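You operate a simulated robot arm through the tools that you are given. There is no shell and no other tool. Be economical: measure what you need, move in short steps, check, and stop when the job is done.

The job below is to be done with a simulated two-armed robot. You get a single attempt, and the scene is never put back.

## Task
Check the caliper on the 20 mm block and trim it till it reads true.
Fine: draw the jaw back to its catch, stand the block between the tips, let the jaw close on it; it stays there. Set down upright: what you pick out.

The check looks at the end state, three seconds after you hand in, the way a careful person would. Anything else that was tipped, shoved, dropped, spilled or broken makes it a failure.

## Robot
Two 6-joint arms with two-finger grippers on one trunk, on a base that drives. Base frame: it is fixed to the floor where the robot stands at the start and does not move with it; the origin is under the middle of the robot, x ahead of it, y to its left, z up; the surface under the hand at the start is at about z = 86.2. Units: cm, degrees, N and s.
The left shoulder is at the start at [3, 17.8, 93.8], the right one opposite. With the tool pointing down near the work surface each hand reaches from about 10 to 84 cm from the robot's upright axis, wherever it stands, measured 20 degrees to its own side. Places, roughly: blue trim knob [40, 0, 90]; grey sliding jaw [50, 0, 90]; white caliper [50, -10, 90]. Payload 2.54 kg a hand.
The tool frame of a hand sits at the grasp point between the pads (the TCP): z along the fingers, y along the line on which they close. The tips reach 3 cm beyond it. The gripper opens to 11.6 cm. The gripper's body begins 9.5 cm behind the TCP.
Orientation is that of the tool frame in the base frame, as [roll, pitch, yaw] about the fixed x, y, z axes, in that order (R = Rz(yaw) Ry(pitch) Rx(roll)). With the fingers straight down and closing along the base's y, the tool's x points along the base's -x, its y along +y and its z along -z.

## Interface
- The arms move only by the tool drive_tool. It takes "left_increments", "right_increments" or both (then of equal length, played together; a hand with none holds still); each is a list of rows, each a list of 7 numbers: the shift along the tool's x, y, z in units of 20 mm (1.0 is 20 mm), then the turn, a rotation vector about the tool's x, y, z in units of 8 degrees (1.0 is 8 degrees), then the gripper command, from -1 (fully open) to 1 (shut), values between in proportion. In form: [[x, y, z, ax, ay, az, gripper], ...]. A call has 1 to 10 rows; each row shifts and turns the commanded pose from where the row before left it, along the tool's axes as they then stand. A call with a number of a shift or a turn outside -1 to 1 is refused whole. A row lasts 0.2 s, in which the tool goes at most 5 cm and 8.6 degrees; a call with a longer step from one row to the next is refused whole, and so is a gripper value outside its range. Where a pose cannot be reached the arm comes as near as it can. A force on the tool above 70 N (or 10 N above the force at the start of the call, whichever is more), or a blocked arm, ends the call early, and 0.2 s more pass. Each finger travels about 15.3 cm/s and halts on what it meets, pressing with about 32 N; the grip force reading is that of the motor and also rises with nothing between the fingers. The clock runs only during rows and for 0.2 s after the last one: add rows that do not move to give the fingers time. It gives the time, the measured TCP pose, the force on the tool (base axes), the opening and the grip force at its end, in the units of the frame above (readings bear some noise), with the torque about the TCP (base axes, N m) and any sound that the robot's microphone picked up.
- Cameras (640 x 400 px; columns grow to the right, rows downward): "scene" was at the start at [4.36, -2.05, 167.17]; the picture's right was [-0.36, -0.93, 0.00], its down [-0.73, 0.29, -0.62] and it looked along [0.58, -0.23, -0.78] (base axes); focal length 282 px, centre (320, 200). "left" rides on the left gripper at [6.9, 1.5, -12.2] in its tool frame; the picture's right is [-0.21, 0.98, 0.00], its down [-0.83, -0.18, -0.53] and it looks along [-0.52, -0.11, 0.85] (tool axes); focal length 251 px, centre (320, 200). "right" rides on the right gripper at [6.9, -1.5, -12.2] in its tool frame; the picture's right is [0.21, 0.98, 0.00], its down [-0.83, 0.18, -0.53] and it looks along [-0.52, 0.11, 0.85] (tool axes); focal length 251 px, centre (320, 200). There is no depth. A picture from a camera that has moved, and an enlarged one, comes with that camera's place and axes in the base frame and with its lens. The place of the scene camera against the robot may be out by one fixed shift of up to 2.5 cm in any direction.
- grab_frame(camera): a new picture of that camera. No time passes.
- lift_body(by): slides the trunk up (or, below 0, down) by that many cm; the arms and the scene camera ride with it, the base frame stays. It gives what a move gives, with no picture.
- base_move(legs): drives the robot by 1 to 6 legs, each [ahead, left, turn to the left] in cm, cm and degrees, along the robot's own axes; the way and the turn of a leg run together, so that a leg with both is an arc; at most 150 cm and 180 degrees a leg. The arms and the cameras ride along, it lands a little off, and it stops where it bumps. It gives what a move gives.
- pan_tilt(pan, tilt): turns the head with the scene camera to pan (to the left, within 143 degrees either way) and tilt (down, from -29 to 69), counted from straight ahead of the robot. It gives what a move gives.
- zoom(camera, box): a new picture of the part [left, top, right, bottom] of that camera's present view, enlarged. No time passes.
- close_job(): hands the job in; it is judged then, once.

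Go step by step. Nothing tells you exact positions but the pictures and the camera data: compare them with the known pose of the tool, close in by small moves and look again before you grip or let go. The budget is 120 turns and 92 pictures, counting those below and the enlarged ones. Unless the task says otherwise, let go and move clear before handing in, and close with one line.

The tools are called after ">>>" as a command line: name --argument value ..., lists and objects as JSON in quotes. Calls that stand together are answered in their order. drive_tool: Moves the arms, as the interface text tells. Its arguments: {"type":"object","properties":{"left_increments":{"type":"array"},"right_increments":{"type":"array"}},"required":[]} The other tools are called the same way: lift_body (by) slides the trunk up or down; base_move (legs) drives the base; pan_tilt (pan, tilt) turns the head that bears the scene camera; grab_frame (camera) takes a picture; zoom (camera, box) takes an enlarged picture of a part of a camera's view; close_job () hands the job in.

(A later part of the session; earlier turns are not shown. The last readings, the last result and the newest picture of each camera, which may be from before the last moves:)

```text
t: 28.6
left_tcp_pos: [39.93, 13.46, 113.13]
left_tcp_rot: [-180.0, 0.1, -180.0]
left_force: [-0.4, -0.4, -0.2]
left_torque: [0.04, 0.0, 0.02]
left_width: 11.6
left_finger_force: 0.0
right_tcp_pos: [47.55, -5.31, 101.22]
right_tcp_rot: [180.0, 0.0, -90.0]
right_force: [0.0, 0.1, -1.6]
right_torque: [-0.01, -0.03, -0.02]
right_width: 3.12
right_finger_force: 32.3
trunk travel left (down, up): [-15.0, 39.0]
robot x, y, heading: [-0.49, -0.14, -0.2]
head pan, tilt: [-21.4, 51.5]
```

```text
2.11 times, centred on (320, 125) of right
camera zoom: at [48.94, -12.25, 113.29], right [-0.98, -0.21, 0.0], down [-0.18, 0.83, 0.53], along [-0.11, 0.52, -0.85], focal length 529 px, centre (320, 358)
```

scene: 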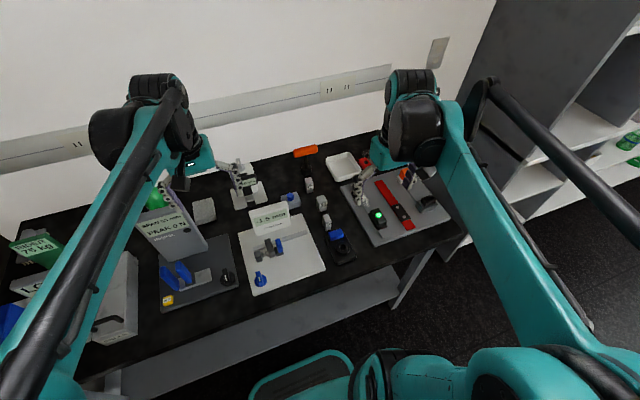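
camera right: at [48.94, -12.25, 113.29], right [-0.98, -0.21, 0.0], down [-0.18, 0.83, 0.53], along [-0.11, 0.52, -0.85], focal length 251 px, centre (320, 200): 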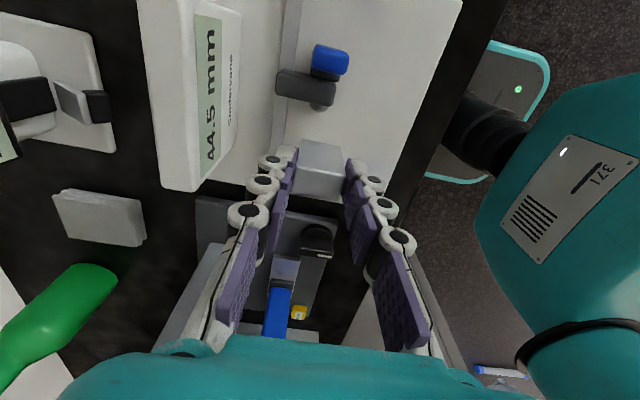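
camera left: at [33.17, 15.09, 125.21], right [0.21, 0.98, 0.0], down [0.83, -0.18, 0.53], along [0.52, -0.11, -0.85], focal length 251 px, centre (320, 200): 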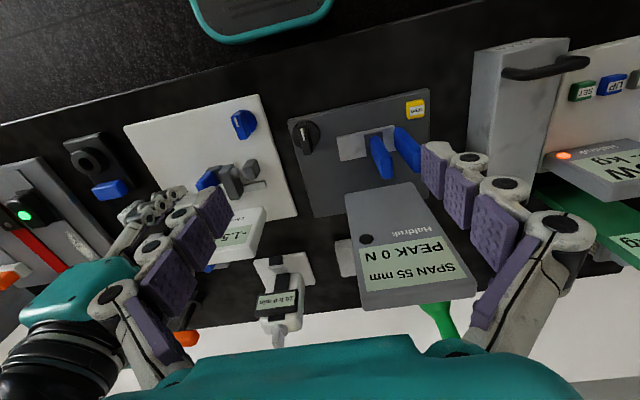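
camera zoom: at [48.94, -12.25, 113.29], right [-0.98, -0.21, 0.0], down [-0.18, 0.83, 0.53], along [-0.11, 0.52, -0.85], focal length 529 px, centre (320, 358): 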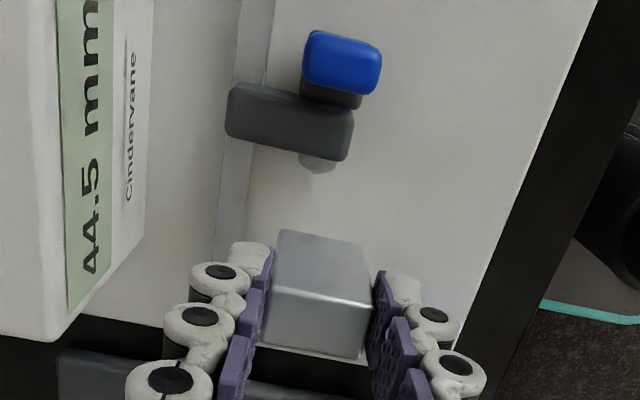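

Block is held square, centred near the TCP. I'll move to y≈−2.75 and descend toward the plate, stopping a bit above for a look.

>>> drive_tool --right_increments '[[-0.64, -0.04, 0, 0, 0, 0, 0.6], [-0.64, -0.04, 0, 0, 0, 0, 0.6], [0, 0, 0.8, 0, 0, 0, 0.6], [0, 0, 0.8, 0, 0, 0, 0.6], [0, 0, 0.8, 0, 0, 0, 0.6], [0, 0, 0.8, 0, 0, 0, 0.6], [0, 0, 0.3, 0, 0, 0, 0.6], [0, 0, 0, 0, 0, 0, 0.6]]'

>>> zoom --camera "right" --box '[220, 60, 420, 260]'

>>> zoom --camera "left" --box '[150, 90, 310, 250]'

```text
t: 30.4
left_tcp_pos: [39.69, 13.47, 113.15]
left_tcp_rot: [-180.0, 0.0, 180.0]
left_force: [1.0, 0.3, 0.4]
left_torque: [-0.03, 0.0, 0.02]
left_width: 11.6
left_finger_force: 0.1
right_tcp_pos: [47.52, -2.62, 94.11]
right_tcp_rot: [-179.9, -0.1, -90.1]
right_force: [1.1, -0.3, 27.8]
right_torque: [0.21, -0.11, -0.02]
right_width: 3.11
right_finger_force: 31.6
trunk travel left (down, up): [-15.0, 39.0]
robot x, y, heading: [-0.18, -0.2, 0.0]
head pan, tilt: [-21.4, 51.5]
```

```text
2.00 times, centred on (320, 160) of right
camera zoom: at [48.93, -9.49, 106.32], right [-0.98, -0.21, 0.0], down [-0.18, 0.83, 0.53], along [-0.11, 0.52, -0.85], focal length 503 px, centre (320, 280)
```

zoom: 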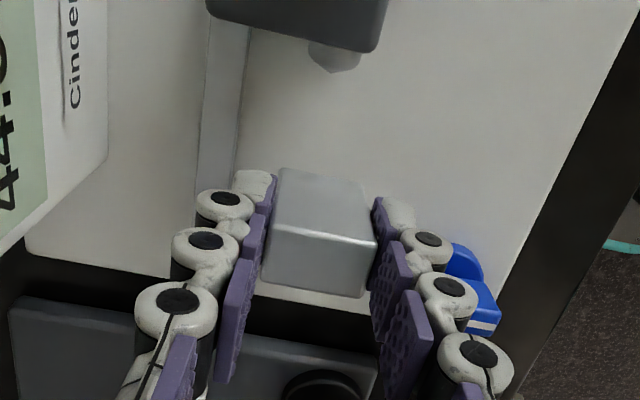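

```text
2.50 times, centred on (230, 170) of left
camera zoom: at [33.04, 15.1, 125.27], right [0.21, 0.98, 0.0], down [0.83, -0.18, 0.54], along [0.52, -0.11, -0.84], focal length 629 px, centre (545, 275)
```

zoom: 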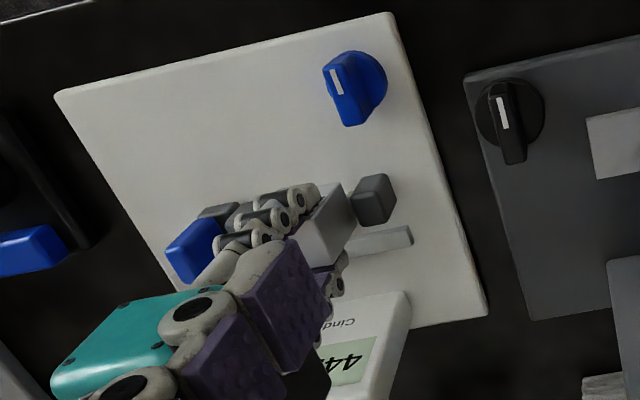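

The block touched the anvil tip (27 N at z 94.1, torque toward +y), so that tip reaches about y=−2. I'll lift, shift 0.9 cm toward −y, and lower again.

>>> drive_tool --right_increments '[[0, 0, -0.5, 0, 0, 0, 0.6], [0, 0, -0.2, 0, 0, 0, 0.6], [0.45, 0, 0, 0, 0, 0, 0.6], [0, 0, 0, 0, 0, 0, 0.6], [0, 0, 0.4, 0, 0, 0, 0.6], [0, 0, 0.3, 0, 0, 0, 0.6], [0, 0, 0.2, 0, 0, 0, 0.6], [0, 0, 0, 0, 0, 0, 0.6]]'

>>> zoom --camera "right" --box '[220, 60, 420, 260]'

>>> zoom --camera "left" --box '[150, 90, 310, 250]'

```text
t: 32.2
left_tcp_pos: [39.97, 13.35, 113.19]
left_tcp_rot: [-180.0, -0.1, -180.0]
left_force: [0.3, 0.0, 0.2]
left_torque: [0.02, 0.02, 0.01]
left_width: 11.61
left_finger_force: 0.1
right_tcp_pos: [47.68, -3.57, 93.89]
right_tcp_rot: [-179.9, 0.0, -90.0]
right_force: [-0.2, 0.1, -1.1]
right_torque: [-0.01, 0.01, 0.0]
right_width: 3.1
right_finger_force: 32.0
trunk travel left (down, up): [-15.0, 39.0]
robot x, y, heading: [0.26, 0.13, 0.0]
head pan, tilt: [-21.4, 51.5]
```

```text
2.00 times, centred on (320, 160) of right
camera zoom: at [49.15, -10.44, 105.88], right [-0.98, -0.21, 0.0], down [-0.18, 0.83, 0.53], along [-0.11, 0.52, -0.85], focal length 503 px, centre (320, 280)
```

zoom: 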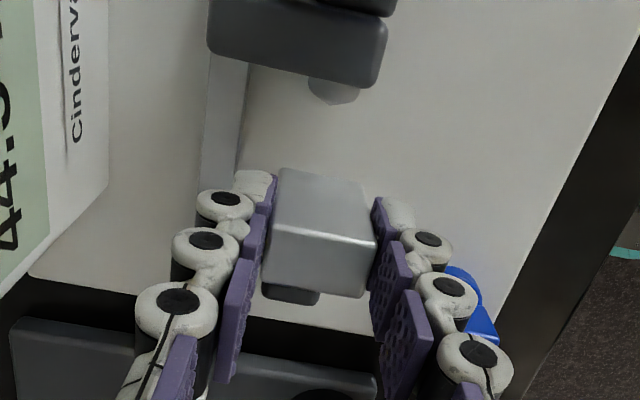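

```text
2.50 times, centred on (230, 170) of left
camera zoom: at [33.19, 15.09, 125.21], right [0.21, 0.98, 0.0], down [0.83, -0.18, 0.53], along [0.52, -0.11, -0.85], focal length 629 px, centre (545, 275)
```

zoom: 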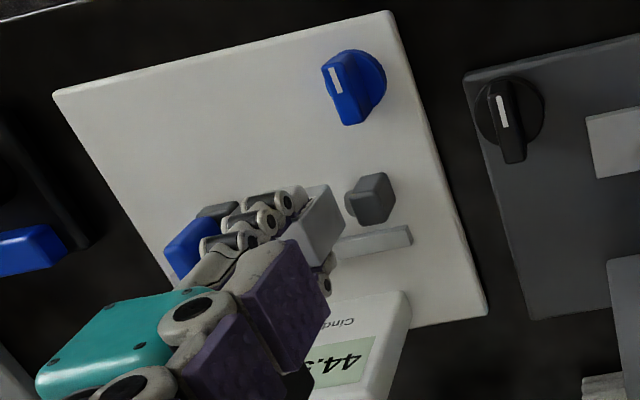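

No contact now. I'll keep lowering gently until the plate is felt.

>>> drive_tool --right_increments '[[0, 0, 0.3, 0, 0, 0, 0.6], [0, 0, 0.2, 0, 0, 0, 0.6], [0, 0, 0, 0, 0, 0, 0.6]]'

```text
t: 33.0
left_tcp_pos: [40.01, 13.5, 113.15]
left_tcp_rot: [-179.9, 0.1, -179.9]
left_force: [-0.2, 0.6, 0.2]
left_torque: [0.05, -0.02, 0.01]
left_width: 11.6
left_finger_force: 0.1
right_tcp_pos: [47.8, -3.61, 92.71]
right_tcp_rot: [-180.0, 0.0, -90.0]
right_force: [0.1, 0.1, -0.6]
right_torque: [0.01, 0.03, 0.0]
right_width: 3.1
right_finger_force: 31.8
trunk travel left (down, up): [-15.0, 39.0]
robot x, y, heading: [0.17, -0.12, 0.0]
head pan, tilt: [-21.4, 51.5]
```

>>> drive_tool --right_increments '[[0, 0, 0.08, 0, 0, 0, 0.6], [0, 0, 0.06, 0, 0, 0, 0.6], [0, 0, 0, 0, 0, 0, 0.6]]'

```text
t: 33.8
left_tcp_pos: [39.94, 13.41, 113.12]
left_tcp_rot: [-180.0, -0.1, -180.0]
left_force: [0.1, 1.4, -0.4]
left_torque: [0.01, -0.03, -0.02]
left_width: 11.59
left_finger_force: 0.1
right_tcp_pos: [47.61, -3.56, 92.53]
right_tcp_rot: [180.0, 0.0, -90.0]
right_force: [-0.1, 0.4, -1.4]
right_torque: [0.02, 0.01, 0.01]
right_width: 3.07
right_finger_force: 31.5
trunk travel left (down, up): [-15.0, 39.0]
robot x, y, heading: [0.01, 0.12, 0.0]
head pan, tilt: [-21.4, 51.5]
```

The plate isn't reached yet at z 92.5. I'll go on in 1 mm steps.

>>> drive_tool --right_increments '[[0, 0, 0.06, 0, 0, 0, 0.6], [0, 0, 0.06, 0, 0, 0, 0.6], [0, 0, 0, 0, 0, 0, 0.6]]'

```text
t: 34.6
left_tcp_pos: [40.01, 13.41, 113.15]
left_tcp_rot: [180.0, -0.1, 180.0]
left_force: [0.1, -0.1, -0.3]
left_torque: [0.02, 0.0, -0.03]
left_width: 11.61
left_finger_force: 0.1
right_tcp_pos: [47.62, -3.47, 92.27]
right_tcp_rot: [-179.9, 0.0, -90.1]
right_force: [0.9, -0.3, -1.0]
right_torque: [-0.01, -0.02, 0.0]
right_width: 3.08
right_finger_force: 31.8
trunk travel left (down, up): [-15.0, 39.0]
robot x, y, heading: [0.15, -0.38, -0.1]
head pan, tilt: [-21.4, 51.5]
```

>>> drive_tool --right_increments '[[0, 0, 0.06, 0, 0, 0, 0.6], [0, 0, 0.06, 0, 0, 0, 0.6], [0, 0, 0, 0, 0, 0, 0.6]]'

>>> zoom --camera "right" --box '[220, 60, 420, 260]'

```text
t: 35.4
left_tcp_pos: [39.97, 13.45, 113.08]
left_tcp_rot: [180.0, 0.0, 180.0]
left_force: [0.5, -0.1, 0.4]
left_torque: [-0.01, 0.02, -0.01]
left_width: 11.6
left_finger_force: 0.0
right_tcp_pos: [47.68, -3.56, 92.06]
right_tcp_rot: [180.0, 0.0, -89.9]
right_force: [0.3, 0.5, -0.3]
right_torque: [-0.02, 0.01, -0.03]
right_width: 3.09
right_finger_force: 32.2
trunk travel left (down, up): [-15.0, 39.0]
robot x, y, heading: [0.16, 0.36, -0.1]
head pan, tilt: [-21.4, 51.5]
```

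```text
2.00 times, centred on (320, 160) of right
camera zoom: at [49.09, -10.45, 104.16], right [-0.98, -0.21, 0.0], down [-0.18, 0.83, 0.53], along [-0.11, 0.52, -0.85], focal length 503 px, centre (320, 280)
```

zoom: 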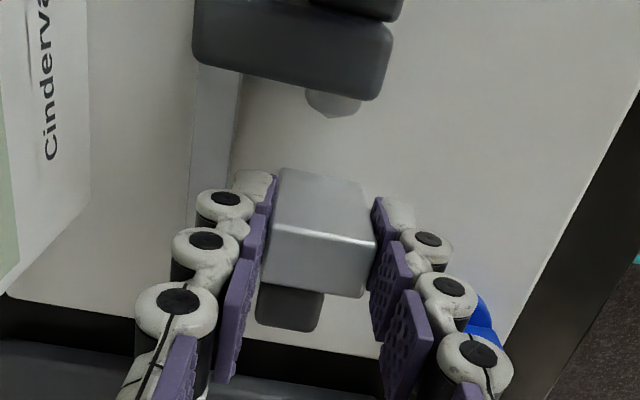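

>>> drive_tool --right_increments '[[0, 0, 0.05, 0, 0, 0, 0.6], [0, 0, 0.05, 0, 0, 0, 0.6], [0, 0, 0, 0, 0, 0, 0.6]]'

```text
t: 36.2
left_tcp_pos: [39.93, 13.36, 113.23]
left_tcp_rot: [-180.0, 0.0, -180.0]
left_force: [0.3, 0.7, 1.0]
left_torque: [0.02, 0.0, 0.02]
left_width: 11.6
left_finger_force: 0.1
right_tcp_pos: [47.64, -3.56, 91.87]
right_tcp_rot: [179.9, 0.0, -90.0]
right_force: [0.0, 0.5, -0.6]
right_torque: [-0.02, 0.0, -0.02]
right_width: 3.1
right_finger_force: 31.5
trunk travel left (down, up): [-15.0, 39.0]
robot x, y, heading: [-0.04, 0.26, -0.0]
head pan, tilt: [-21.4, 51.5]
```

The block evidently slid up about 0.6 cm in the grip when it touched the tip, so the plate should come soon. Continuing slowly.

>>> drive_tool --right_increments '[[0, 0, 0.05, 0, 0, 0, 0.6], [0, 0, 0.05, 0, 0, 0, 0.6], [0, 0, 0, 0, 0, 0, 0.6]]'

>>> drive_tool --right_increments '[[0, 0, 0.05, 0, 0, 0, 0.6], [0, 0, 0.05, 0, 0, 0, 0.6], [0, 0, 0, 0, 0, 0, 0.6]]'

```text
t: 37.0
left_tcp_pos: [39.82, 13.44, 113.21]
left_tcp_rot: [-180.0, 0.1, 180.0]
left_force: [0.0, 0.0, -0.2]
left_torque: [0.0, 0.03, -0.04]
left_width: 11.57
left_finger_force: 0.0
right_tcp_pos: [47.77, -3.51, 91.71]
right_tcp_rot: [-179.9, 0.0, -90.0]
right_force: [4.7, -3.0, 27.3]
right_torque: [-0.32, -0.16, 0.09]
right_width: 3.1
right_finger_force: 31.7
trunk travel left (down, up): [-15.0, 39.0]
robot x, y, heading: [0.05, 0.05, -0.1]
head pan, tilt: [-21.4, 51.5]
```

```text
t: 37.8
left_tcp_pos: [39.85, 13.37, 113.14]
left_tcp_rot: [180.0, 0.1, -180.0]
left_force: [-0.4, -0.4, 0.6]
left_torque: [-0.04, -0.01, -0.02]
left_width: 11.63
left_finger_force: 0.1
right_tcp_pos: [47.75, -3.49, 91.54]
right_tcp_rot: [-179.9, 0.0, -89.9]
right_force: [7.3, -3.5, 27.8]
right_torque: [-0.35, -0.27, -0.01]
right_width: 3.1
right_finger_force: 31.5
trunk travel left (down, up): [-15.0, 39.0]
robot x, y, heading: [0.11, 0.13, -0.1]
head pan, tilt: [-21.4, 51.5]
```

Contact with the plate at about z 91.7. I'll relieve the pressure a little and slide the block gently toward the anvil tip.

>>> drive_tool --right_increments '[[0, 0, -0.11, 0, 0, 0, 0.6], [-0.05, 0, 0, 0, 0, 0, 0.6], [-0.05, 0, 0, 0, 0, 0, 0.6], [-0.05, 0, 0, 0, 0, 0, 0.6], [0, 0, 0, 0, 0, 0, 0.6]]'

>>> zoom --camera "left" --box '[170, 110, 290, 230]'

```text
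t: 39.0
left_tcp_pos: [40.01, 13.5, 113.08]
left_tcp_rot: [179.9, -0.1, 180.0]
left_force: [-0.3, 0.1, -0.2]
left_torque: [-0.01, 0.01, 0.02]
left_width: 11.61
left_finger_force: 0.1
right_tcp_pos: [47.62, -3.28, 91.66]
right_tcp_rot: [-180.0, 0.0, -90.0]
right_force: [0.0, -0.6, -1.2]
right_torque: [0.0, 0.01, 0.03]
right_width: 3.09
right_finger_force: 32.5
trunk travel left (down, up): [-15.0, 39.0]
robot x, y, heading: [-0.0, -0.25, -0.0]
head pan, tilt: [-21.4, 51.5]
```

```text
3.33 times, centred on (230, 170) of left
camera zoom: at [33.2, 15.09, 125.2], right [0.21, 0.98, 0.0], down [0.83, -0.18, 0.53], along [0.52, -0.11, -0.85], focal length 838 px, centre (620, 300)
```

zoom: 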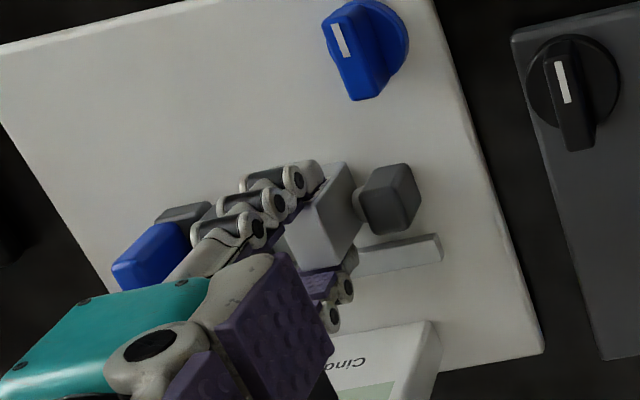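

The block is just in front of the tip. I'll set it down the last millimetre and open the fingers.

>>> drive_tool --right_increments '[[0, 0, 0.04, 0, 0, 0, 0.6], [0, 0, 0.03, 0, 0, 0, 0.6], [0, 0, 0, 0, 0, 0, 0.5], [0, 0, 0, 0, 0, 0, 0.42], [0, 0, 0, 0, 0, 0, 0.33], [0, 0, 0, 0, 0, 0, 0.24], [0, 0, 0, 0, 0, 0, 0.24]]'

>>> zoom --camera "right" --box '[220, 60, 420, 260]'

```text
t: 40.6
left_tcp_pos: [39.86, 13.51, 113.04]
left_tcp_rot: [-180.0, 0.0, -180.0]
left_force: [0.1, -0.1, 0.4]
left_torque: [-0.01, 0.02, 0.0]
left_width: 11.59
left_finger_force: 0.1
right_tcp_pos: [47.57, -3.36, 91.51]
right_tcp_rot: [-180.0, -0.1, -90.0]
right_force: [0.1, -0.1, 0.5]
right_torque: [0.01, 0.02, 0.01]
right_width: 4.4
right_finger_force: 0.1
trunk travel left (down, up): [-15.0, 39.0]
robot x, y, heading: [-0.31, -0.01, -0.1]
head pan, tilt: [-21.4, 51.5]
```

```text
2.00 times, centred on (320, 160) of right
camera zoom: at [49.09, -10.19, 103.64], right [-0.98, -0.21, 0.0], down [-0.18, 0.83, 0.53], along [-0.11, 0.52, -0.85], focal length 503 px, centre (320, 280)
```

zoom: 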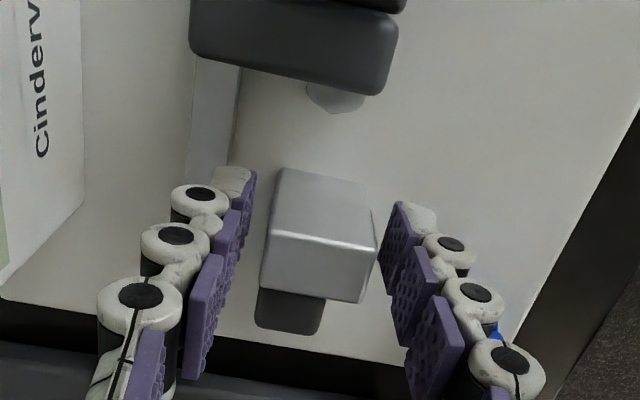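

The block stands free. I'll raise the hand straight up and go back above the tab.

>>> drive_tool --right_increments '[[0, 0, -0.4, 0, 0, 0, 0.24], [0, 0, -0.9, 0, 0, 0, 0.24], [0, 0, -0.9, 0, 0, 0, 0.24], [0, 0, -0.9, 0, 0, 0, 0.24], [0, 0, -0.9, 0, 0, 0, 0.24], [0.8, -0.1, 0, 0, 0, 0, 0.24], [0.9, -0.1, 0, 0, 0, 0, 0.24], [0.9, 0, 0, 0, 0, 0, 0.24], [0.9, 0, 0, 0, 0, 0, 0.24], [0.6, 0, 0, 0, 0, 0, 0.24]]'

>>> grab_frame --camera "right"

```text
t: 42.8
left_tcp_pos: [39.87, 13.43, 113.19]
left_tcp_rot: [-180.0, -0.1, 180.0]
left_force: [1.0, 0.0, 0.1]
left_torque: [0.0, -0.04, 0.0]
left_width: 11.6
left_finger_force: 0.0
right_tcp_pos: [48.01, -11.45, 99.44]
right_tcp_rot: [-180.0, 0.1, -90.0]
right_force: [0.6, -0.4, 0.4]
right_torque: [0.0, 0.0, 0.01]
right_width: 4.43
right_finger_force: 0.0
trunk travel left (down, up): [-15.0, 39.0]
robot x, y, heading: [0.12, 0.39, -0.4]
head pan, tilt: [-21.4, 51.5]
```

```text
50 pictures are left
camera right: at [49.46, -18.29, 111.5], right [-0.98, -0.22, 0.0], down [-0.18, 0.83, 0.53], along [-0.12, 0.52, -0.85], focal length 251 px, centre (320, 200)
```

right: 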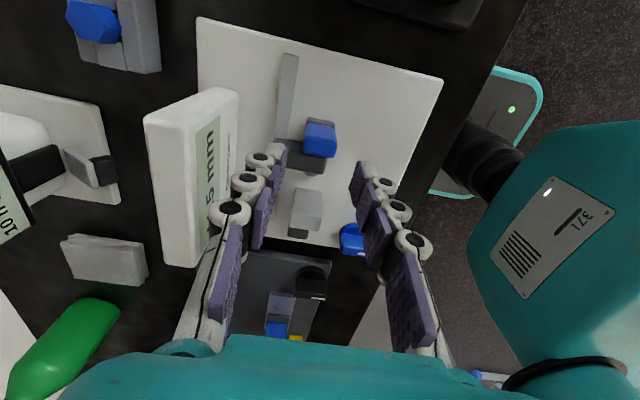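

Everything stands as planned. I'll lower onto the tab and grip it.

>>> drive_tool --right_increments '[[0.1, 0, 0.8, 0, 0, 0, 0.24], [0, 0, 0.9, 0, 0, 0, 0.24], [0, 0, 0.9, 0, 0, 0, 0.24], [0, 0, 0.77, 0, 0, 0, 0.24], [0, 0, 0, 0, 0, 0, 0.4], [0, 0, 0, 0, 0, 0, 0.55], [0, 0, 0, 0, 0, 0, 0.65], [0, 0, 0, 0, 0, 0, 0.65]]'

>>> grab_frame --camera "right"

```text
t: 44.6
left_tcp_pos: [40.01, 13.41, 113.04]
left_tcp_rot: [-180.0, 0.0, -180.0]
left_force: [-0.3, -1.1, -0.2]
left_torque: [0.02, -0.02, 0.06]
left_width: 11.6
left_finger_force: 0.1
right_tcp_pos: [47.96, -11.78, 92.82]
right_tcp_rot: [179.9, 0.0, -90.1]
right_force: [-2.1, 0.5, -2.4]
right_torque: [-0.03, 0.04, 0.04]
right_width: 2.72
right_finger_force: 45.3
trunk travel left (down, up): [-15.0, 39.0]
robot x, y, heading: [-0.22, -0.09, -0.1]
head pan, tilt: [-21.4, 51.5]
```

```text
49 pictures are left
camera right: at [49.44, -18.55, 104.89], right [-0.98, -0.21, 0.0], down [-0.18, 0.83, 0.53], along [-0.11, 0.52, -0.85], focal length 251 px, centre (320, 200)
```

right: 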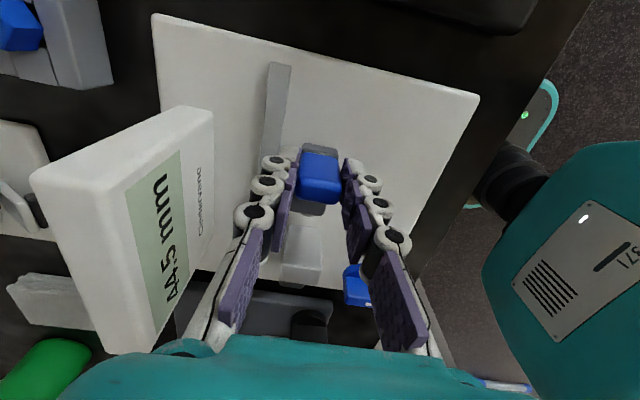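

Gripped. I'll push the jaw off the catch toward the block slowly, 1 cm first.

>>> drive_tool --right_increments '[[-0.1, 0, 0, 0, 0, 0, 0.65], [-0.1, 0, 0, 0, 0, 0, 0.65], [-0.1, 0, 0, 0, 0, 0, 0.65], [-0.1, 0, 0, 0, 0, 0, 0.65], [-0.1, 0, 0, 0, 0, 0, 0.65]]'

>>> grab_frame --camera "right"

```text
t: 45.8
left_tcp_pos: [39.88, 13.52, 113.16]
left_tcp_rot: [-180.0, 0.0, 180.0]
left_force: [0.3, 0.0, -0.8]
left_torque: [0.0, 0.01, 0.01]
left_width: 11.6
left_finger_force: 0.2
right_tcp_pos: [48.13, -10.52, 92.86]
right_tcp_rot: [179.9, 0.0, -90.0]
right_force: [-6.7, 3.9, 7.4]
right_torque: [0.09, 0.32, 0.12]
right_width: 2.72
right_finger_force: 44.8
trunk travel left (down, up): [-15.0, 39.0]
robot x, y, heading: [-0.02, 0.26, -0.1]
head pan, tilt: [-21.4, 51.5]
```

```text
48 pictures are left
camera right: at [49.44, -17.43, 104.89], right [-0.98, -0.21, 0.0], down [-0.18, 0.83, 0.53], along [-0.11, 0.52, -0.85], focal length 251 px, centre (320, 200)
```

right: 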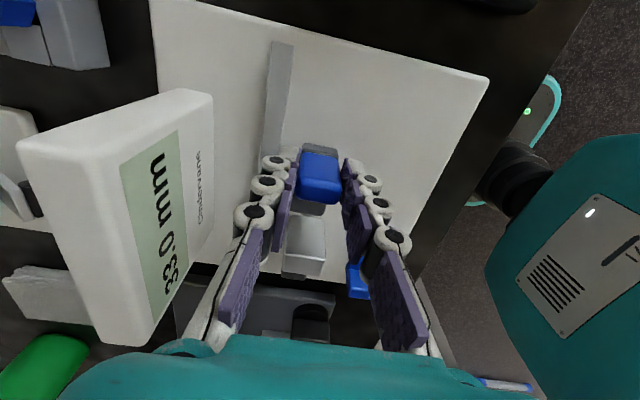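

The jaw is off the catch and reads 33.0, with a light spring pull toward +y. I'll continue in small steps.

>>> drive_tool --right_increments '[[-0.1, 0, 0, 0, 0, 0, 0.65], [-0.1, 0, 0, 0, 0, 0, 0.65], [-0.1, 0, 0, 0, 0, 0, 0.65], [-0.1, 0, 0, 0, 0, 0, 0.65], [0, 0, 0, 0, 0, 0, 0.65]]'

>>> grab_frame --camera "right"

>>> zoom --camera "left" --box '[170, 110, 290, 230]'

```text
t: 47.0
left_tcp_pos: [39.91, 13.43, 113.13]
left_tcp_rot: [179.9, 0.0, -179.9]
left_force: [0.0, 0.1, 0.1]
left_torque: [-0.01, 0.04, 0.02]
left_width: 11.6
left_finger_force: 0.2
right_tcp_pos: [48.11, -9.79, 92.83]
right_tcp_rot: [-179.9, 0.1, -90.0]
right_force: [-8.5, 3.5, -3.8]
right_torque: [0.31, 0.19, 0.05]
right_width: 2.7
right_finger_force: 44.8
trunk travel left (down, up): [-15.0, 39.0]
robot x, y, heading: [-0.01, -0.02, -0.3]
head pan, tilt: [-21.4, 51.5]
```

```text
47 pictures are left
camera right: at [49.44, -16.74, 104.9], right [-0.98, -0.21, 0.0], down [-0.18, 0.83, 0.53], along [-0.12, 0.52, -0.85], focal length 251 px, centre (320, 200)
```

right: 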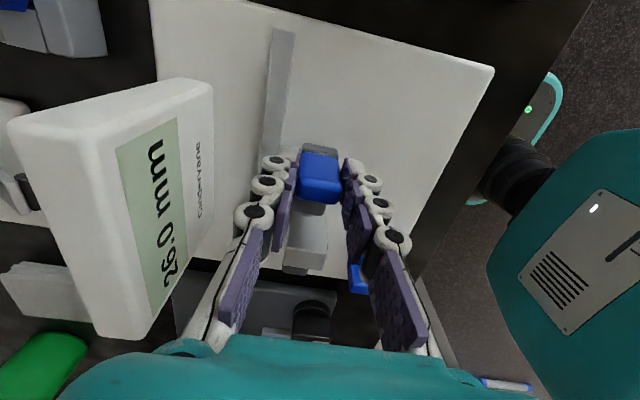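

```text
3.33 times, centred on (230, 170) of left
camera zoom: at [33.13, 15.11, 125.21], right [0.21, 0.98, 0.0], down [0.83, -0.18, 0.53], along [0.52, -0.11, -0.85], focal length 838 px, centre (620, 300)
```

zoom: 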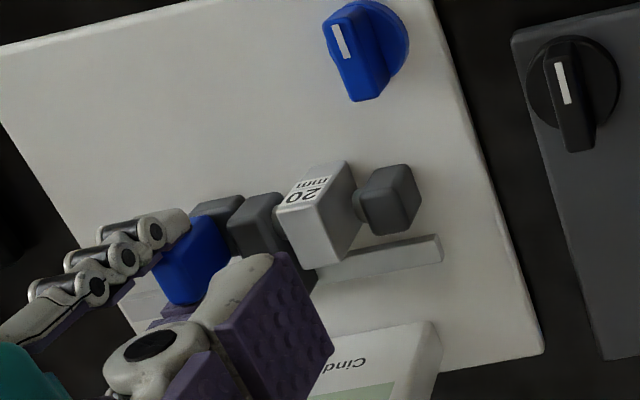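

Reads 26.0, block upright and close to both tips. About 7 mm more.

>>> drive_tool --right_increments '[[-0.07, 0, 0, 0, 0, 0, 0.65], [-0.07, 0, 0, 0, 0, 0, 0.65], [-0.07, 0, 0, 0, 0, 0, 0.65], [-0.07, 0, 0, 0, 0, 0, 0.65], [-0.05, 0, 0, 0, 0, 0, 0.65], [0, 0, 0, 0, 0, 0, 0.65]]'

>>> grab_frame --camera "right"

>>> zoom --camera "left" --box '[170, 110, 290, 230]'

```text
t: 48.4
left_tcp_pos: [40.02, 13.47, 113.1]
left_tcp_rot: [179.9, 0.0, -179.9]
left_force: [-1.1, -0.3, 0.1]
left_torque: [0.01, -0.02, 0.02]
left_width: 11.59
left_finger_force: 0.0
right_tcp_pos: [48.03, -9.11, 92.96]
right_tcp_rot: [179.9, 0.0, -90.0]
right_force: [-15.3, 2.7, -32.3]
right_torque: [-0.03, 0.32, 0.03]
right_width: 2.71
right_finger_force: 44.9
trunk travel left (down, up): [-15.0, 39.0]
robot x, y, heading: [-0.05, 0.52, 0.1]
head pan, tilt: [-21.4, 51.5]
```

```text
45 pictures are left
camera right: at [49.46, -16.07, 104.94], right [-0.98, -0.21, 0.0], down [-0.18, 0.83, 0.53], along [-0.12, 0.52, -0.85], focal length 251 px, centre (320, 200)
```

right: 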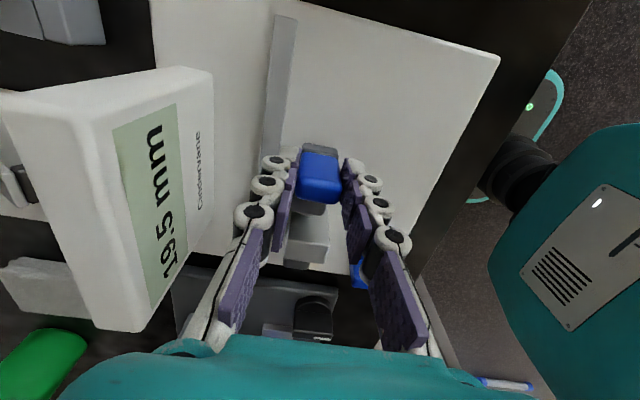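

```text
3.33 times, centred on (230, 170) of left
camera zoom: at [33.23, 15.08, 125.18], right [0.21, 0.98, 0.0], down [0.83, -0.18, 0.53], along [0.52, -0.11, -0.85], focal length 838 px, centre (620, 300)
```

zoom: 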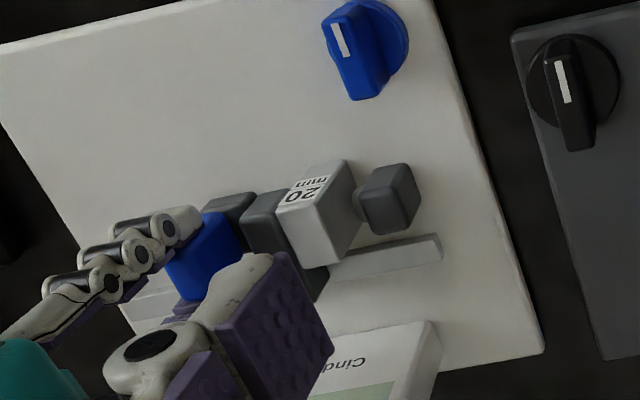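

Reads 19.5, about 1 mm from closing. I'll ease out the vertical load and let go so the spring finishes closing.

>>> drive_tool --right_increments '[[-0.03, 0, 0.06, 0, 0, 0, 0.65], [0, 0, 0.02, 0, 0, 0, 0.65], [0, 0, 0, 0, 0, 0, 0.5], [0, 0, 0, 0, 0, 0, 0.4], [0, 0, 0, 0, 0, 0, 0.3], [0, 0, 0, 0, 0, 0, 0.24]]'

>>> grab_frame --camera "right"

>>> zoom --camera "left" --box '[170, 110, 290, 230]'

```text
t: 49.8
left_tcp_pos: [39.88, 13.37, 113.15]
left_tcp_rot: [179.9, 0.1, -179.9]
left_force: [0.2, 0.9, 0.3]
left_torque: [0.0, 0.01, -0.01]
left_width: 11.59
left_finger_force: 0.1
right_tcp_pos: [48.03, -8.95, 92.63]
right_tcp_rot: [180.0, 0.0, -90.0]
right_force: [0.0, 0.3, 0.0]
right_torque: [-0.03, 0.01, -0.02]
right_width: 4.41
right_finger_force: 0.0
trunk travel left (down, up): [-15.0, 39.0]
robot x, y, heading: [0.02, -0.14, 0.1]
head pan, tilt: [-21.4, 51.5]
```

```text
43 pictures are left
camera right: at [49.45, -15.96, 104.72], right [-0.98, -0.21, 0.0], down [-0.18, 0.83, 0.53], along [-0.11, 0.52, -0.85], focal length 251 px, centre (320, 200)
```

right: 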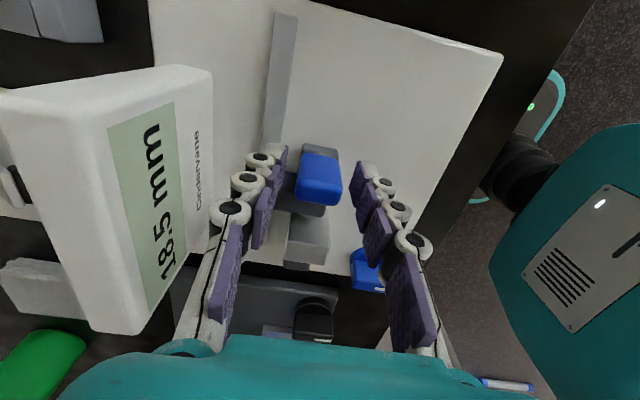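

```text
3.33 times, centred on (230, 170) of left
camera zoom: at [33.19, 15.09, 125.21], right [0.21, 0.98, 0.0], down [0.83, -0.18, 0.53], along [0.52, -0.11, -0.85], focal length 838 px, centre (620, 300)
```

zoom: 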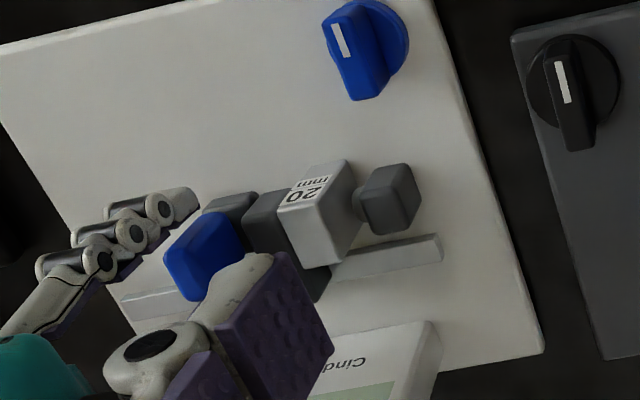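

The jaw has closed on the block and reads 18.5, so the error is −1.5 mm. I'll withdraw the right hand while keeping its view of the display, and bring the left hand above the knob.

>>> drive_tool --right_increments '[[0, 0, -0.5, 0, 0, 0, 0.2], [0, 0, -0.9, 0, 0, 0, 0.2], [0, 0, -0.9, 0, 0, 0, 0.2], [0, 0, -0.9, 0, 0, 0, 0.2], [0, 0, -0.9, 0, 0, 0, 0.2], [0.8, 0, 0, 0, 0, 0, 0.2], [0.9, 0, 0, 0, 0, 0, 0.2], [0.9, 0, 0, 0, 0, 0, 0.2], [0.9, 0, 0, 0, 0, 0, 0.2], [0.8, 0, 0, 0, 0, 0, 0.2]]' --left_increments '[[0, 0, 0, 0, 0, 0, -0.5], [0, 0, 0, 0, 0, 0, 0], [0, 0, 0, 0, 0, 0, 0.31], [-0.05, -0.8, 0.6, 0, 0, 0, 0.31], [-0.05, -0.8, 0.6, 0, 0, 0, 0.31], [-0.05, -0.8, 0.8, 0, 0, 0, 0.31], [-0.05, -0.8, 0.9, 0, 0, 0, 0.31], [-0.05, -0.8, 0.9, 0, 0, 0, 0.31], [-0.05, -0.8, 0.9, 0, 0, 0, 0.31], [-0.05, -0.8, 0.9, 0, 0, 0, 0.31]]'

>>> grab_frame --camera "right"

>>> zoom --camera "left" --box '[230, 60, 410, 240]'

```text
t: 52.0
left_tcp_pos: [40.65, 1.98, 101.58]
left_tcp_rot: [-180.0, 0.0, 180.0]
left_force: [0.3, -0.5, -0.7]
left_torque: [0.05, 0.02, 0.0]
left_width: 3.98
left_finger_force: 0.1
right_tcp_pos: [48.04, -17.89, 100.81]
right_tcp_rot: [-179.9, 0.0, -90.1]
right_force: [-0.1, -0.8, -0.8]
right_torque: [0.03, 0.04, 0.02]
right_width: 4.64
right_finger_force: 0.0
trunk travel left (down, up): [-15.0, 39.0]
robot x, y, heading: [-0.24, -0.07, 0.0]
head pan, tilt: [-21.4, 51.5]
```

```text
41 pictures are left
camera right: at [49.5, -24.84, 112.95], right [-0.98, -0.21, 0.0], down [-0.18, 0.83, 0.53], along [-0.11, 0.52, -0.85], focal length 251 px, centre (320, 200)
```

right: 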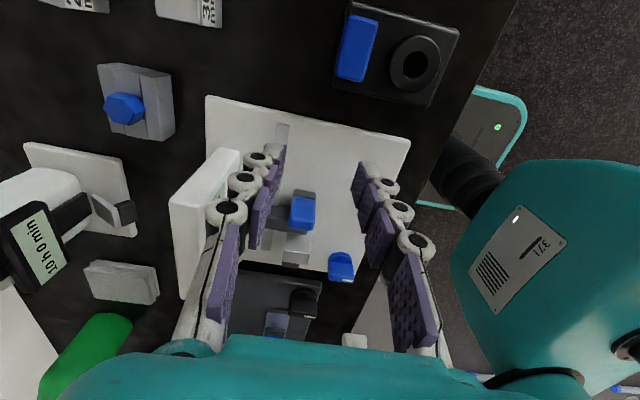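

```text
2.22 times, centred on (320, 150) of left
camera zoom: at [33.94, 3.72, 113.68], right [0.21, 0.98, 0.0], down [0.83, -0.18, 0.53], along [0.52, -0.11, -0.85], focal length 559 px, centre (320, 311)
```

zoom: 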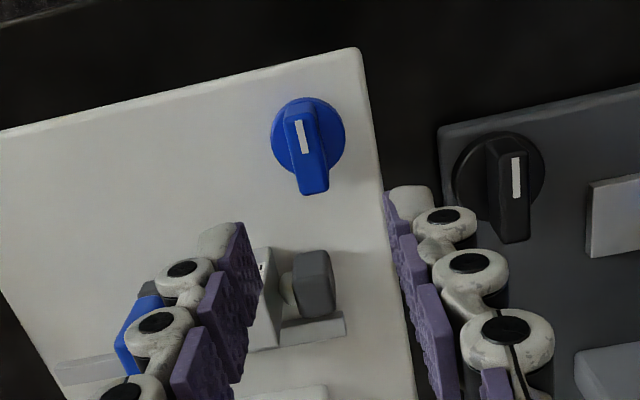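

The knob axis is at about (40.55,1.75), bar along x and top near z 90. I'll lower the left hand to just above it.

>>> drive_tool --left_increments '[[0.05, -0.11, 0.8, 0, 0, 0, 0.31], [0, 0, 0.9, 0, 0, 0, 0.31], [0, 0, 0.9, 0, 0, 0, 0.31], [0, 0, 0.9, 0, 0, 0, 0.31], [0, 0, 0.5, 0, 0, 0, 0.31], [0, 0, 0, 0, 0, 0, 0.31]]'

>>> grab_frame --camera "left"

>>> grab_frame --camera "scene"

```text
t: 53.4
left_tcp_pos: [40.66, 2.29, 93.67]
left_tcp_rot: [-180.0, 0.0, 180.0]
left_force: [-0.3, 0.0, 0.2]
left_torque: [0.0, 0.01, 0.03]
left_width: 3.98
left_finger_force: 0.1
right_tcp_pos: [48.04, -17.83, 100.79]
right_tcp_rot: [-180.0, 0.0, -90.0]
right_force: [-0.6, -0.5, -0.7]
right_torque: [-0.01, 0.04, -0.03]
right_width: 4.64
right_finger_force: 0.0
trunk travel left (down, up): [-15.0, 39.0]
robot x, y, heading: [-0.12, 0.02, -0.0]
head pan, tilt: [-21.4, 51.5]
```

```text
39 pictures are left
camera left: at [33.88, 3.76, 105.88], right [0.21, 0.98, 0.0], down [0.83, -0.18, 0.53], along [0.52, -0.11, -0.85], focal length 251 px, centre (320, 200)
```

left: 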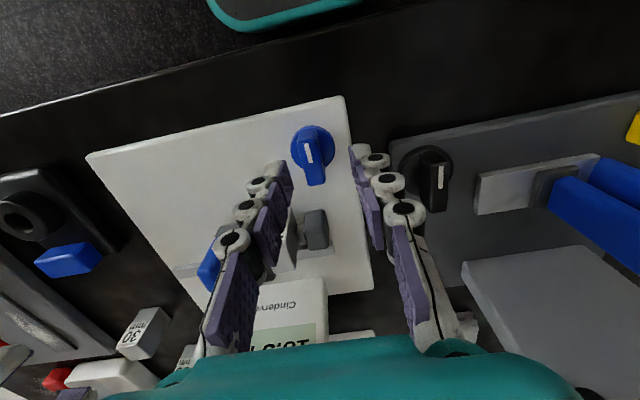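

```text
38 pictures are left
camera scene: at [4.36, -2.04, 167.17], right [-0.36, -0.93, 0.0], down [-0.73, 0.29, -0.62], along [0.58, -0.23, -0.78], focal length 282 px, centre (320, 200)
```

scene: 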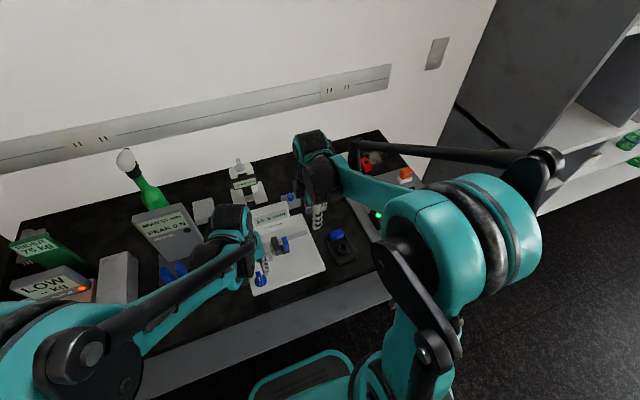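

>>> zoom --camera "left" --box '[250, 100, 390, 220]'

>>> zoom --camera "scene" --box '[235, 195, 325, 295]'

```text
3.33 times, centred on (320, 160) of left
camera zoom: at [33.88, 3.76, 105.88], right [0.21, 0.98, 0.0], down [0.83, -0.18, 0.53], along [0.52, -0.11, -0.85], focal length 838 px, centre (320, 333)
```

zoom: 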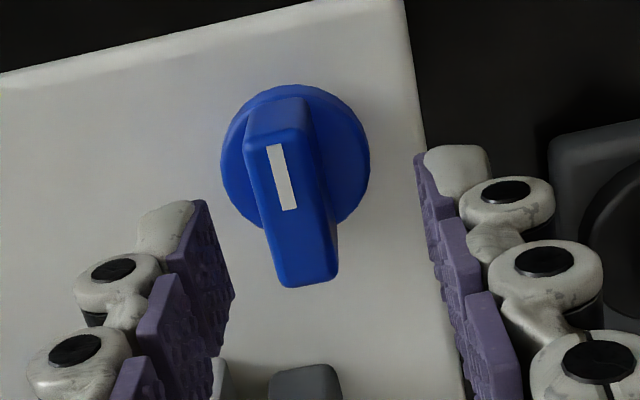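

```text
4.00 times, centred on (280, 245) of scene
camera zoom: at [4.36, -2.04, 167.17], right [-0.36, -0.93, 0.0], down [-0.73, 0.29, -0.62], along [0.58, -0.23, -0.78], focal length 1126 px, centre (480, 20)
```

zoom: 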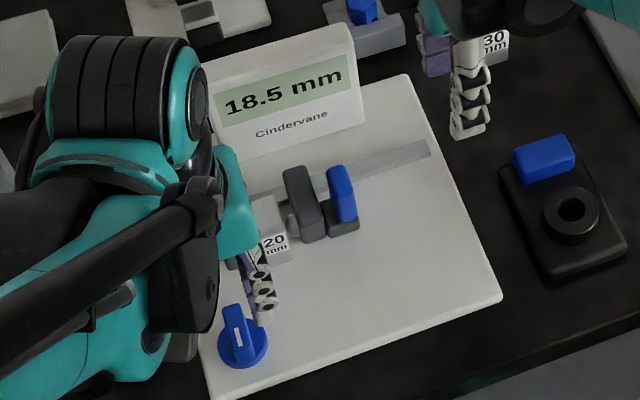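

The scene camera reads the display well (18.5) and the knob axis is at (40.5,1.82). I'll centre, lower to z≈91.2 and grip the bar.

>>> drive_tool --left_increments '[[0.08, -0.235, 0, 0, 0, 0, 0.31], [0, 0, 0.6, 0, 0, 0, 0.31], [0, 0, 0.6, 0, 0, 0, 0.31], [0, 0, 0, 0, 0, 0, 0.5], [0, 0, 0, 0, 0, 0, 0.65], [0, 0, 0, 0, 0, 0, 0.8], [0, 0, 0, 0, 0, 0, 0.85], [0, 0, 0, 0, 0, 0, 0.85]]'

>>> zoom --camera "left" --box '[250, 100, 390, 220]'

>>> zoom --camera "scene" --box '[235, 195, 325, 295]'

```text
t: 55.2
left_tcp_pos: [40.61, 1.51, 91.53]
left_tcp_rot: [179.9, 0.1, 180.0]
left_force: [-0.9, 5.3, -5.1]
left_torque: [0.19, -0.09, 0.01]
left_width: 1.36
left_finger_force: 40.2
right_tcp_pos: [48.07, -17.93, 100.94]
right_tcp_rot: [180.0, -0.1, -90.0]
right_force: [-0.3, -0.8, 1.0]
right_torque: [0.01, 0.03, 0.03]
right_width: 4.64
right_finger_force: 0.1
trunk travel left (down, up): [-15.0, 39.0]
robot x, y, heading: [0.21, -0.02, -0.1]
head pan, tilt: [-21.4, 51.5]
```

```text
3.33 times, centred on (320, 160) of left
camera zoom: at [33.81, 3.13, 103.53], right [0.21, 0.98, 0.0], down [0.83, -0.18, 0.53], along [0.52, -0.11, -0.85], focal length 838 px, centre (320, 333)
```

zoom: 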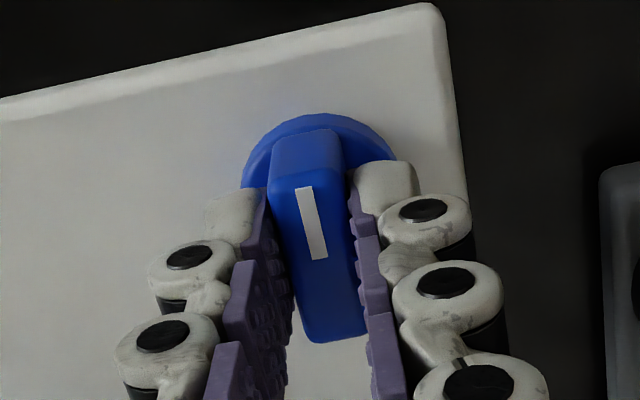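

```text
4.00 times, centred on (280, 245) of scene
camera zoom: at [4.39, -1.96, 167.16], right [-0.36, -0.93, 0.0], down [-0.73, 0.28, -0.62], along [0.58, -0.23, -0.78], focal length 1126 px, centre (480, 20)
```

zoom: 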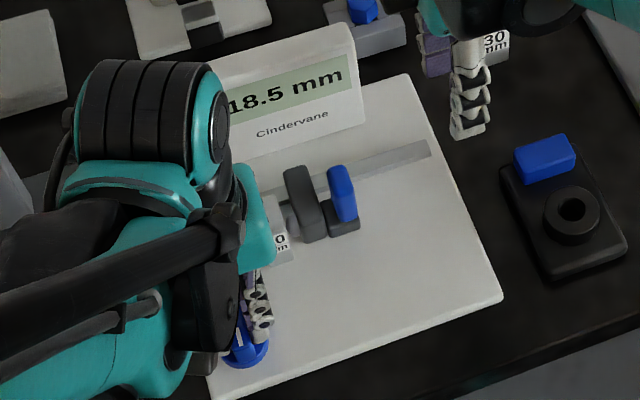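

The bar is gripped. I'll turn 10° clockwise as a test and read the display.

>>> drive_tool --left_increments '[[0, 0.02, 0, 0, 0, 0.6, 0.85], [0, 0.02, 0, 0, 0, 0.65, 0.85], [0, 0, 0, 0, 0, 0, 0.85]]'

>>> zoom --camera "scene" --box '[235, 195, 325, 295]'

```text
t: 56.0
left_tcp_pos: [40.55, 1.51, 91.51]
left_tcp_rot: [-180.0, 0.0, 170.0]
left_force: [1.2, 3.0, 0.4]
left_torque: [0.18, 0.52, 0.01]
left_width: 1.35
left_finger_force: 39.8
right_tcp_pos: [47.98, -17.77, 100.84]
right_tcp_rot: [-180.0, 0.0, -90.0]
right_force: [-0.9, -0.4, 0.3]
right_torque: [0.0, -0.03, 0.03]
right_width: 4.64
right_finger_force: 0.1
trunk travel left (down, up): [-15.0, 39.0]
robot x, y, heading: [-0.01, 0.14, 0.2]
head pan, tilt: [-21.4, 51.5]
```

```text
4.00 times, centred on (280, 245) of scene
camera zoom: at [4.38, -2.0, 167.17], right [-0.36, -0.93, 0.0], down [-0.73, 0.29, -0.62], along [0.58, -0.23, -0.78], focal length 1126 px, centre (480, 20)
```

zoom: 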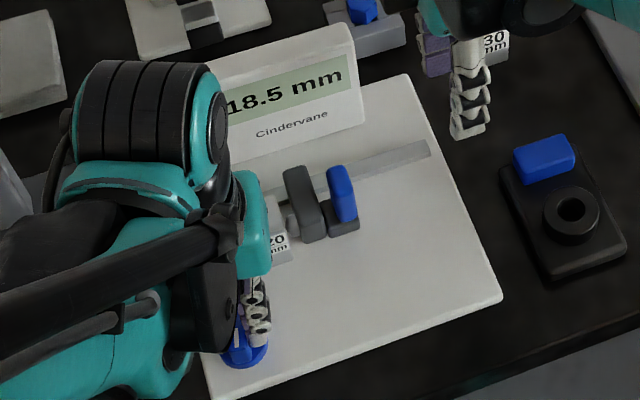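

>>> drive_tool --left_increments '[[0, 0, 0, 0, 0, 0.6, 0.85], [0, 0, 0, 0, 0, 0.65, 0.85], [0, 0, 0, 0, 0, 0, 0.85]]'

>>> zoom --camera "scene" --box '[235, 195, 325, 295]'

>>> zoom --camera "left" --box '[220, 80, 420, 260]'

```text
t: 56.8
left_tcp_pos: [40.63, 1.56, 91.47]
left_tcp_rot: [180.0, 0.0, 160.0]
left_force: [11.8, 3.0, 0.0]
left_torque: [0.24, 0.09, 0.01]
left_width: 1.35
left_finger_force: 39.9
right_tcp_pos: [48.1, -17.78, 100.81]
right_tcp_rot: [179.8, 0.0, -90.0]
right_force: [0.2, 0.4, -0.3]
right_torque: [0.04, 0.05, 0.01]
right_width: 4.64
right_finger_force: 0.1
trunk travel left (down, up): [-15.0, 39.0]
robot x, y, heading: [0.26, 0.11, -0.1]
head pan, tilt: [-21.4, 51.5]
```

```text
4.00 times, centred on (280, 245) of scene
camera zoom: at [4.55, -2.01, 167.16], right [-0.36, -0.93, 0.0], down [-0.73, 0.29, -0.62], along [0.58, -0.23, -0.78], focal length 1126 px, centre (480, 20)
```

zoom: 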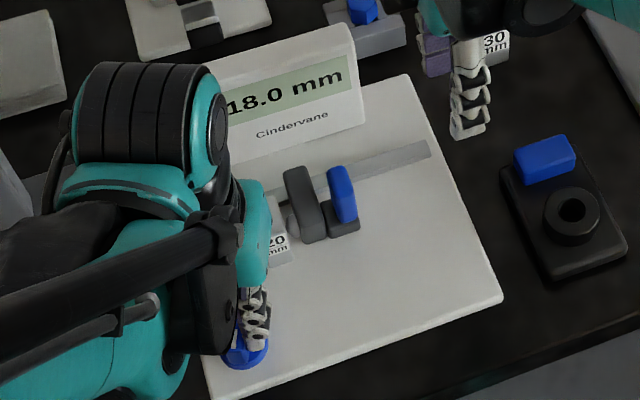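

```text
2.22 times, centred on (320, 170) of left
camera zoom: at [34.75, 5.48, 103.52], right [0.54, 0.84, 0.0], down [0.71, -0.45, 0.53], along [0.45, -0.29, -0.85], focal length 559 px, centre (320, 267)
```

zoom: 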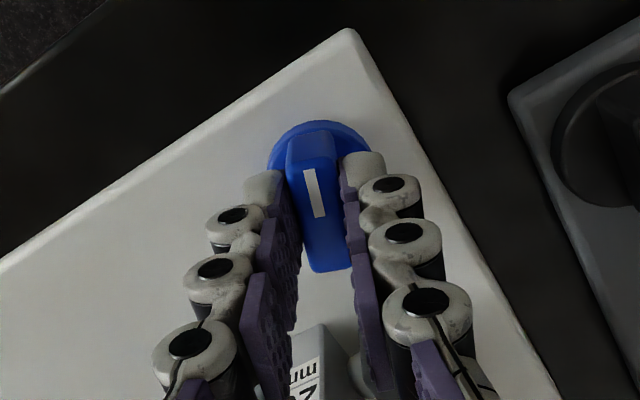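

Clockwise lowers the reading (18.0), so I'll turn counter-clockwise 40° (20° past the start).

>>> drive_tool --left_increments '[[0, 0, 0, 0, 0, -1, 0.85], [0, 0, 0, 0, 0, -1, 0.85], [0, 0, 0, 0, 0, -1, 0.85], [0, 0, 0, 0, 0, -1, 0.85], [0, 0, 0, 0, 0, -1, 0.85], [0, 0, 0, 0, 0, 0, 0.85]]'

>>> zoom --camera "scene" --box '[235, 195, 325, 295]'

```text
t: 58.2
left_tcp_pos: [40.55, 1.49, 91.41]
left_tcp_rot: [-179.8, 0.1, -159.9]
left_force: [24.2, -10.2, 28.2]
left_torque: [-0.39, -0.46, -0.04]
left_width: 1.38
left_finger_force: 39.9
right_tcp_pos: [48.14, -18.0, 100.82]
right_tcp_rot: [-180.0, -0.1, -90.0]
right_force: [0.4, -0.4, -0.3]
right_torque: [-0.01, 0.04, 0.01]
right_width: 4.64
right_finger_force: 0.1
trunk travel left (down, up): [-15.0, 39.0]
robot x, y, heading: [-0.01, -0.01, -0.1]
head pan, tilt: [-21.4, 51.5]
```

```text
4.00 times, centred on (280, 245) of scene
camera zoom: at [4.5, -2.21, 167.18], right [-0.36, -0.93, 0.0], down [-0.73, 0.29, -0.62], along [0.58, -0.23, -0.78], focal length 1126 px, centre (480, 20)
```

zoom: 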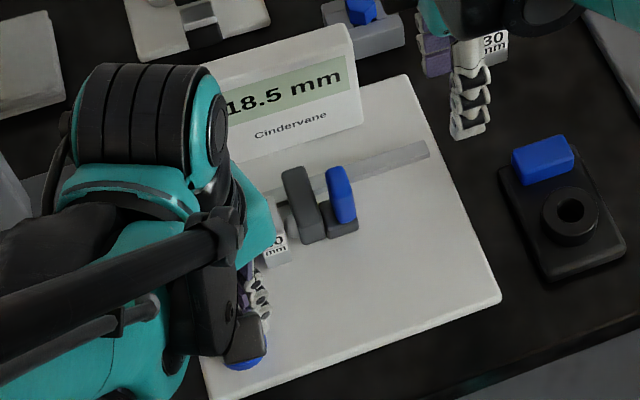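

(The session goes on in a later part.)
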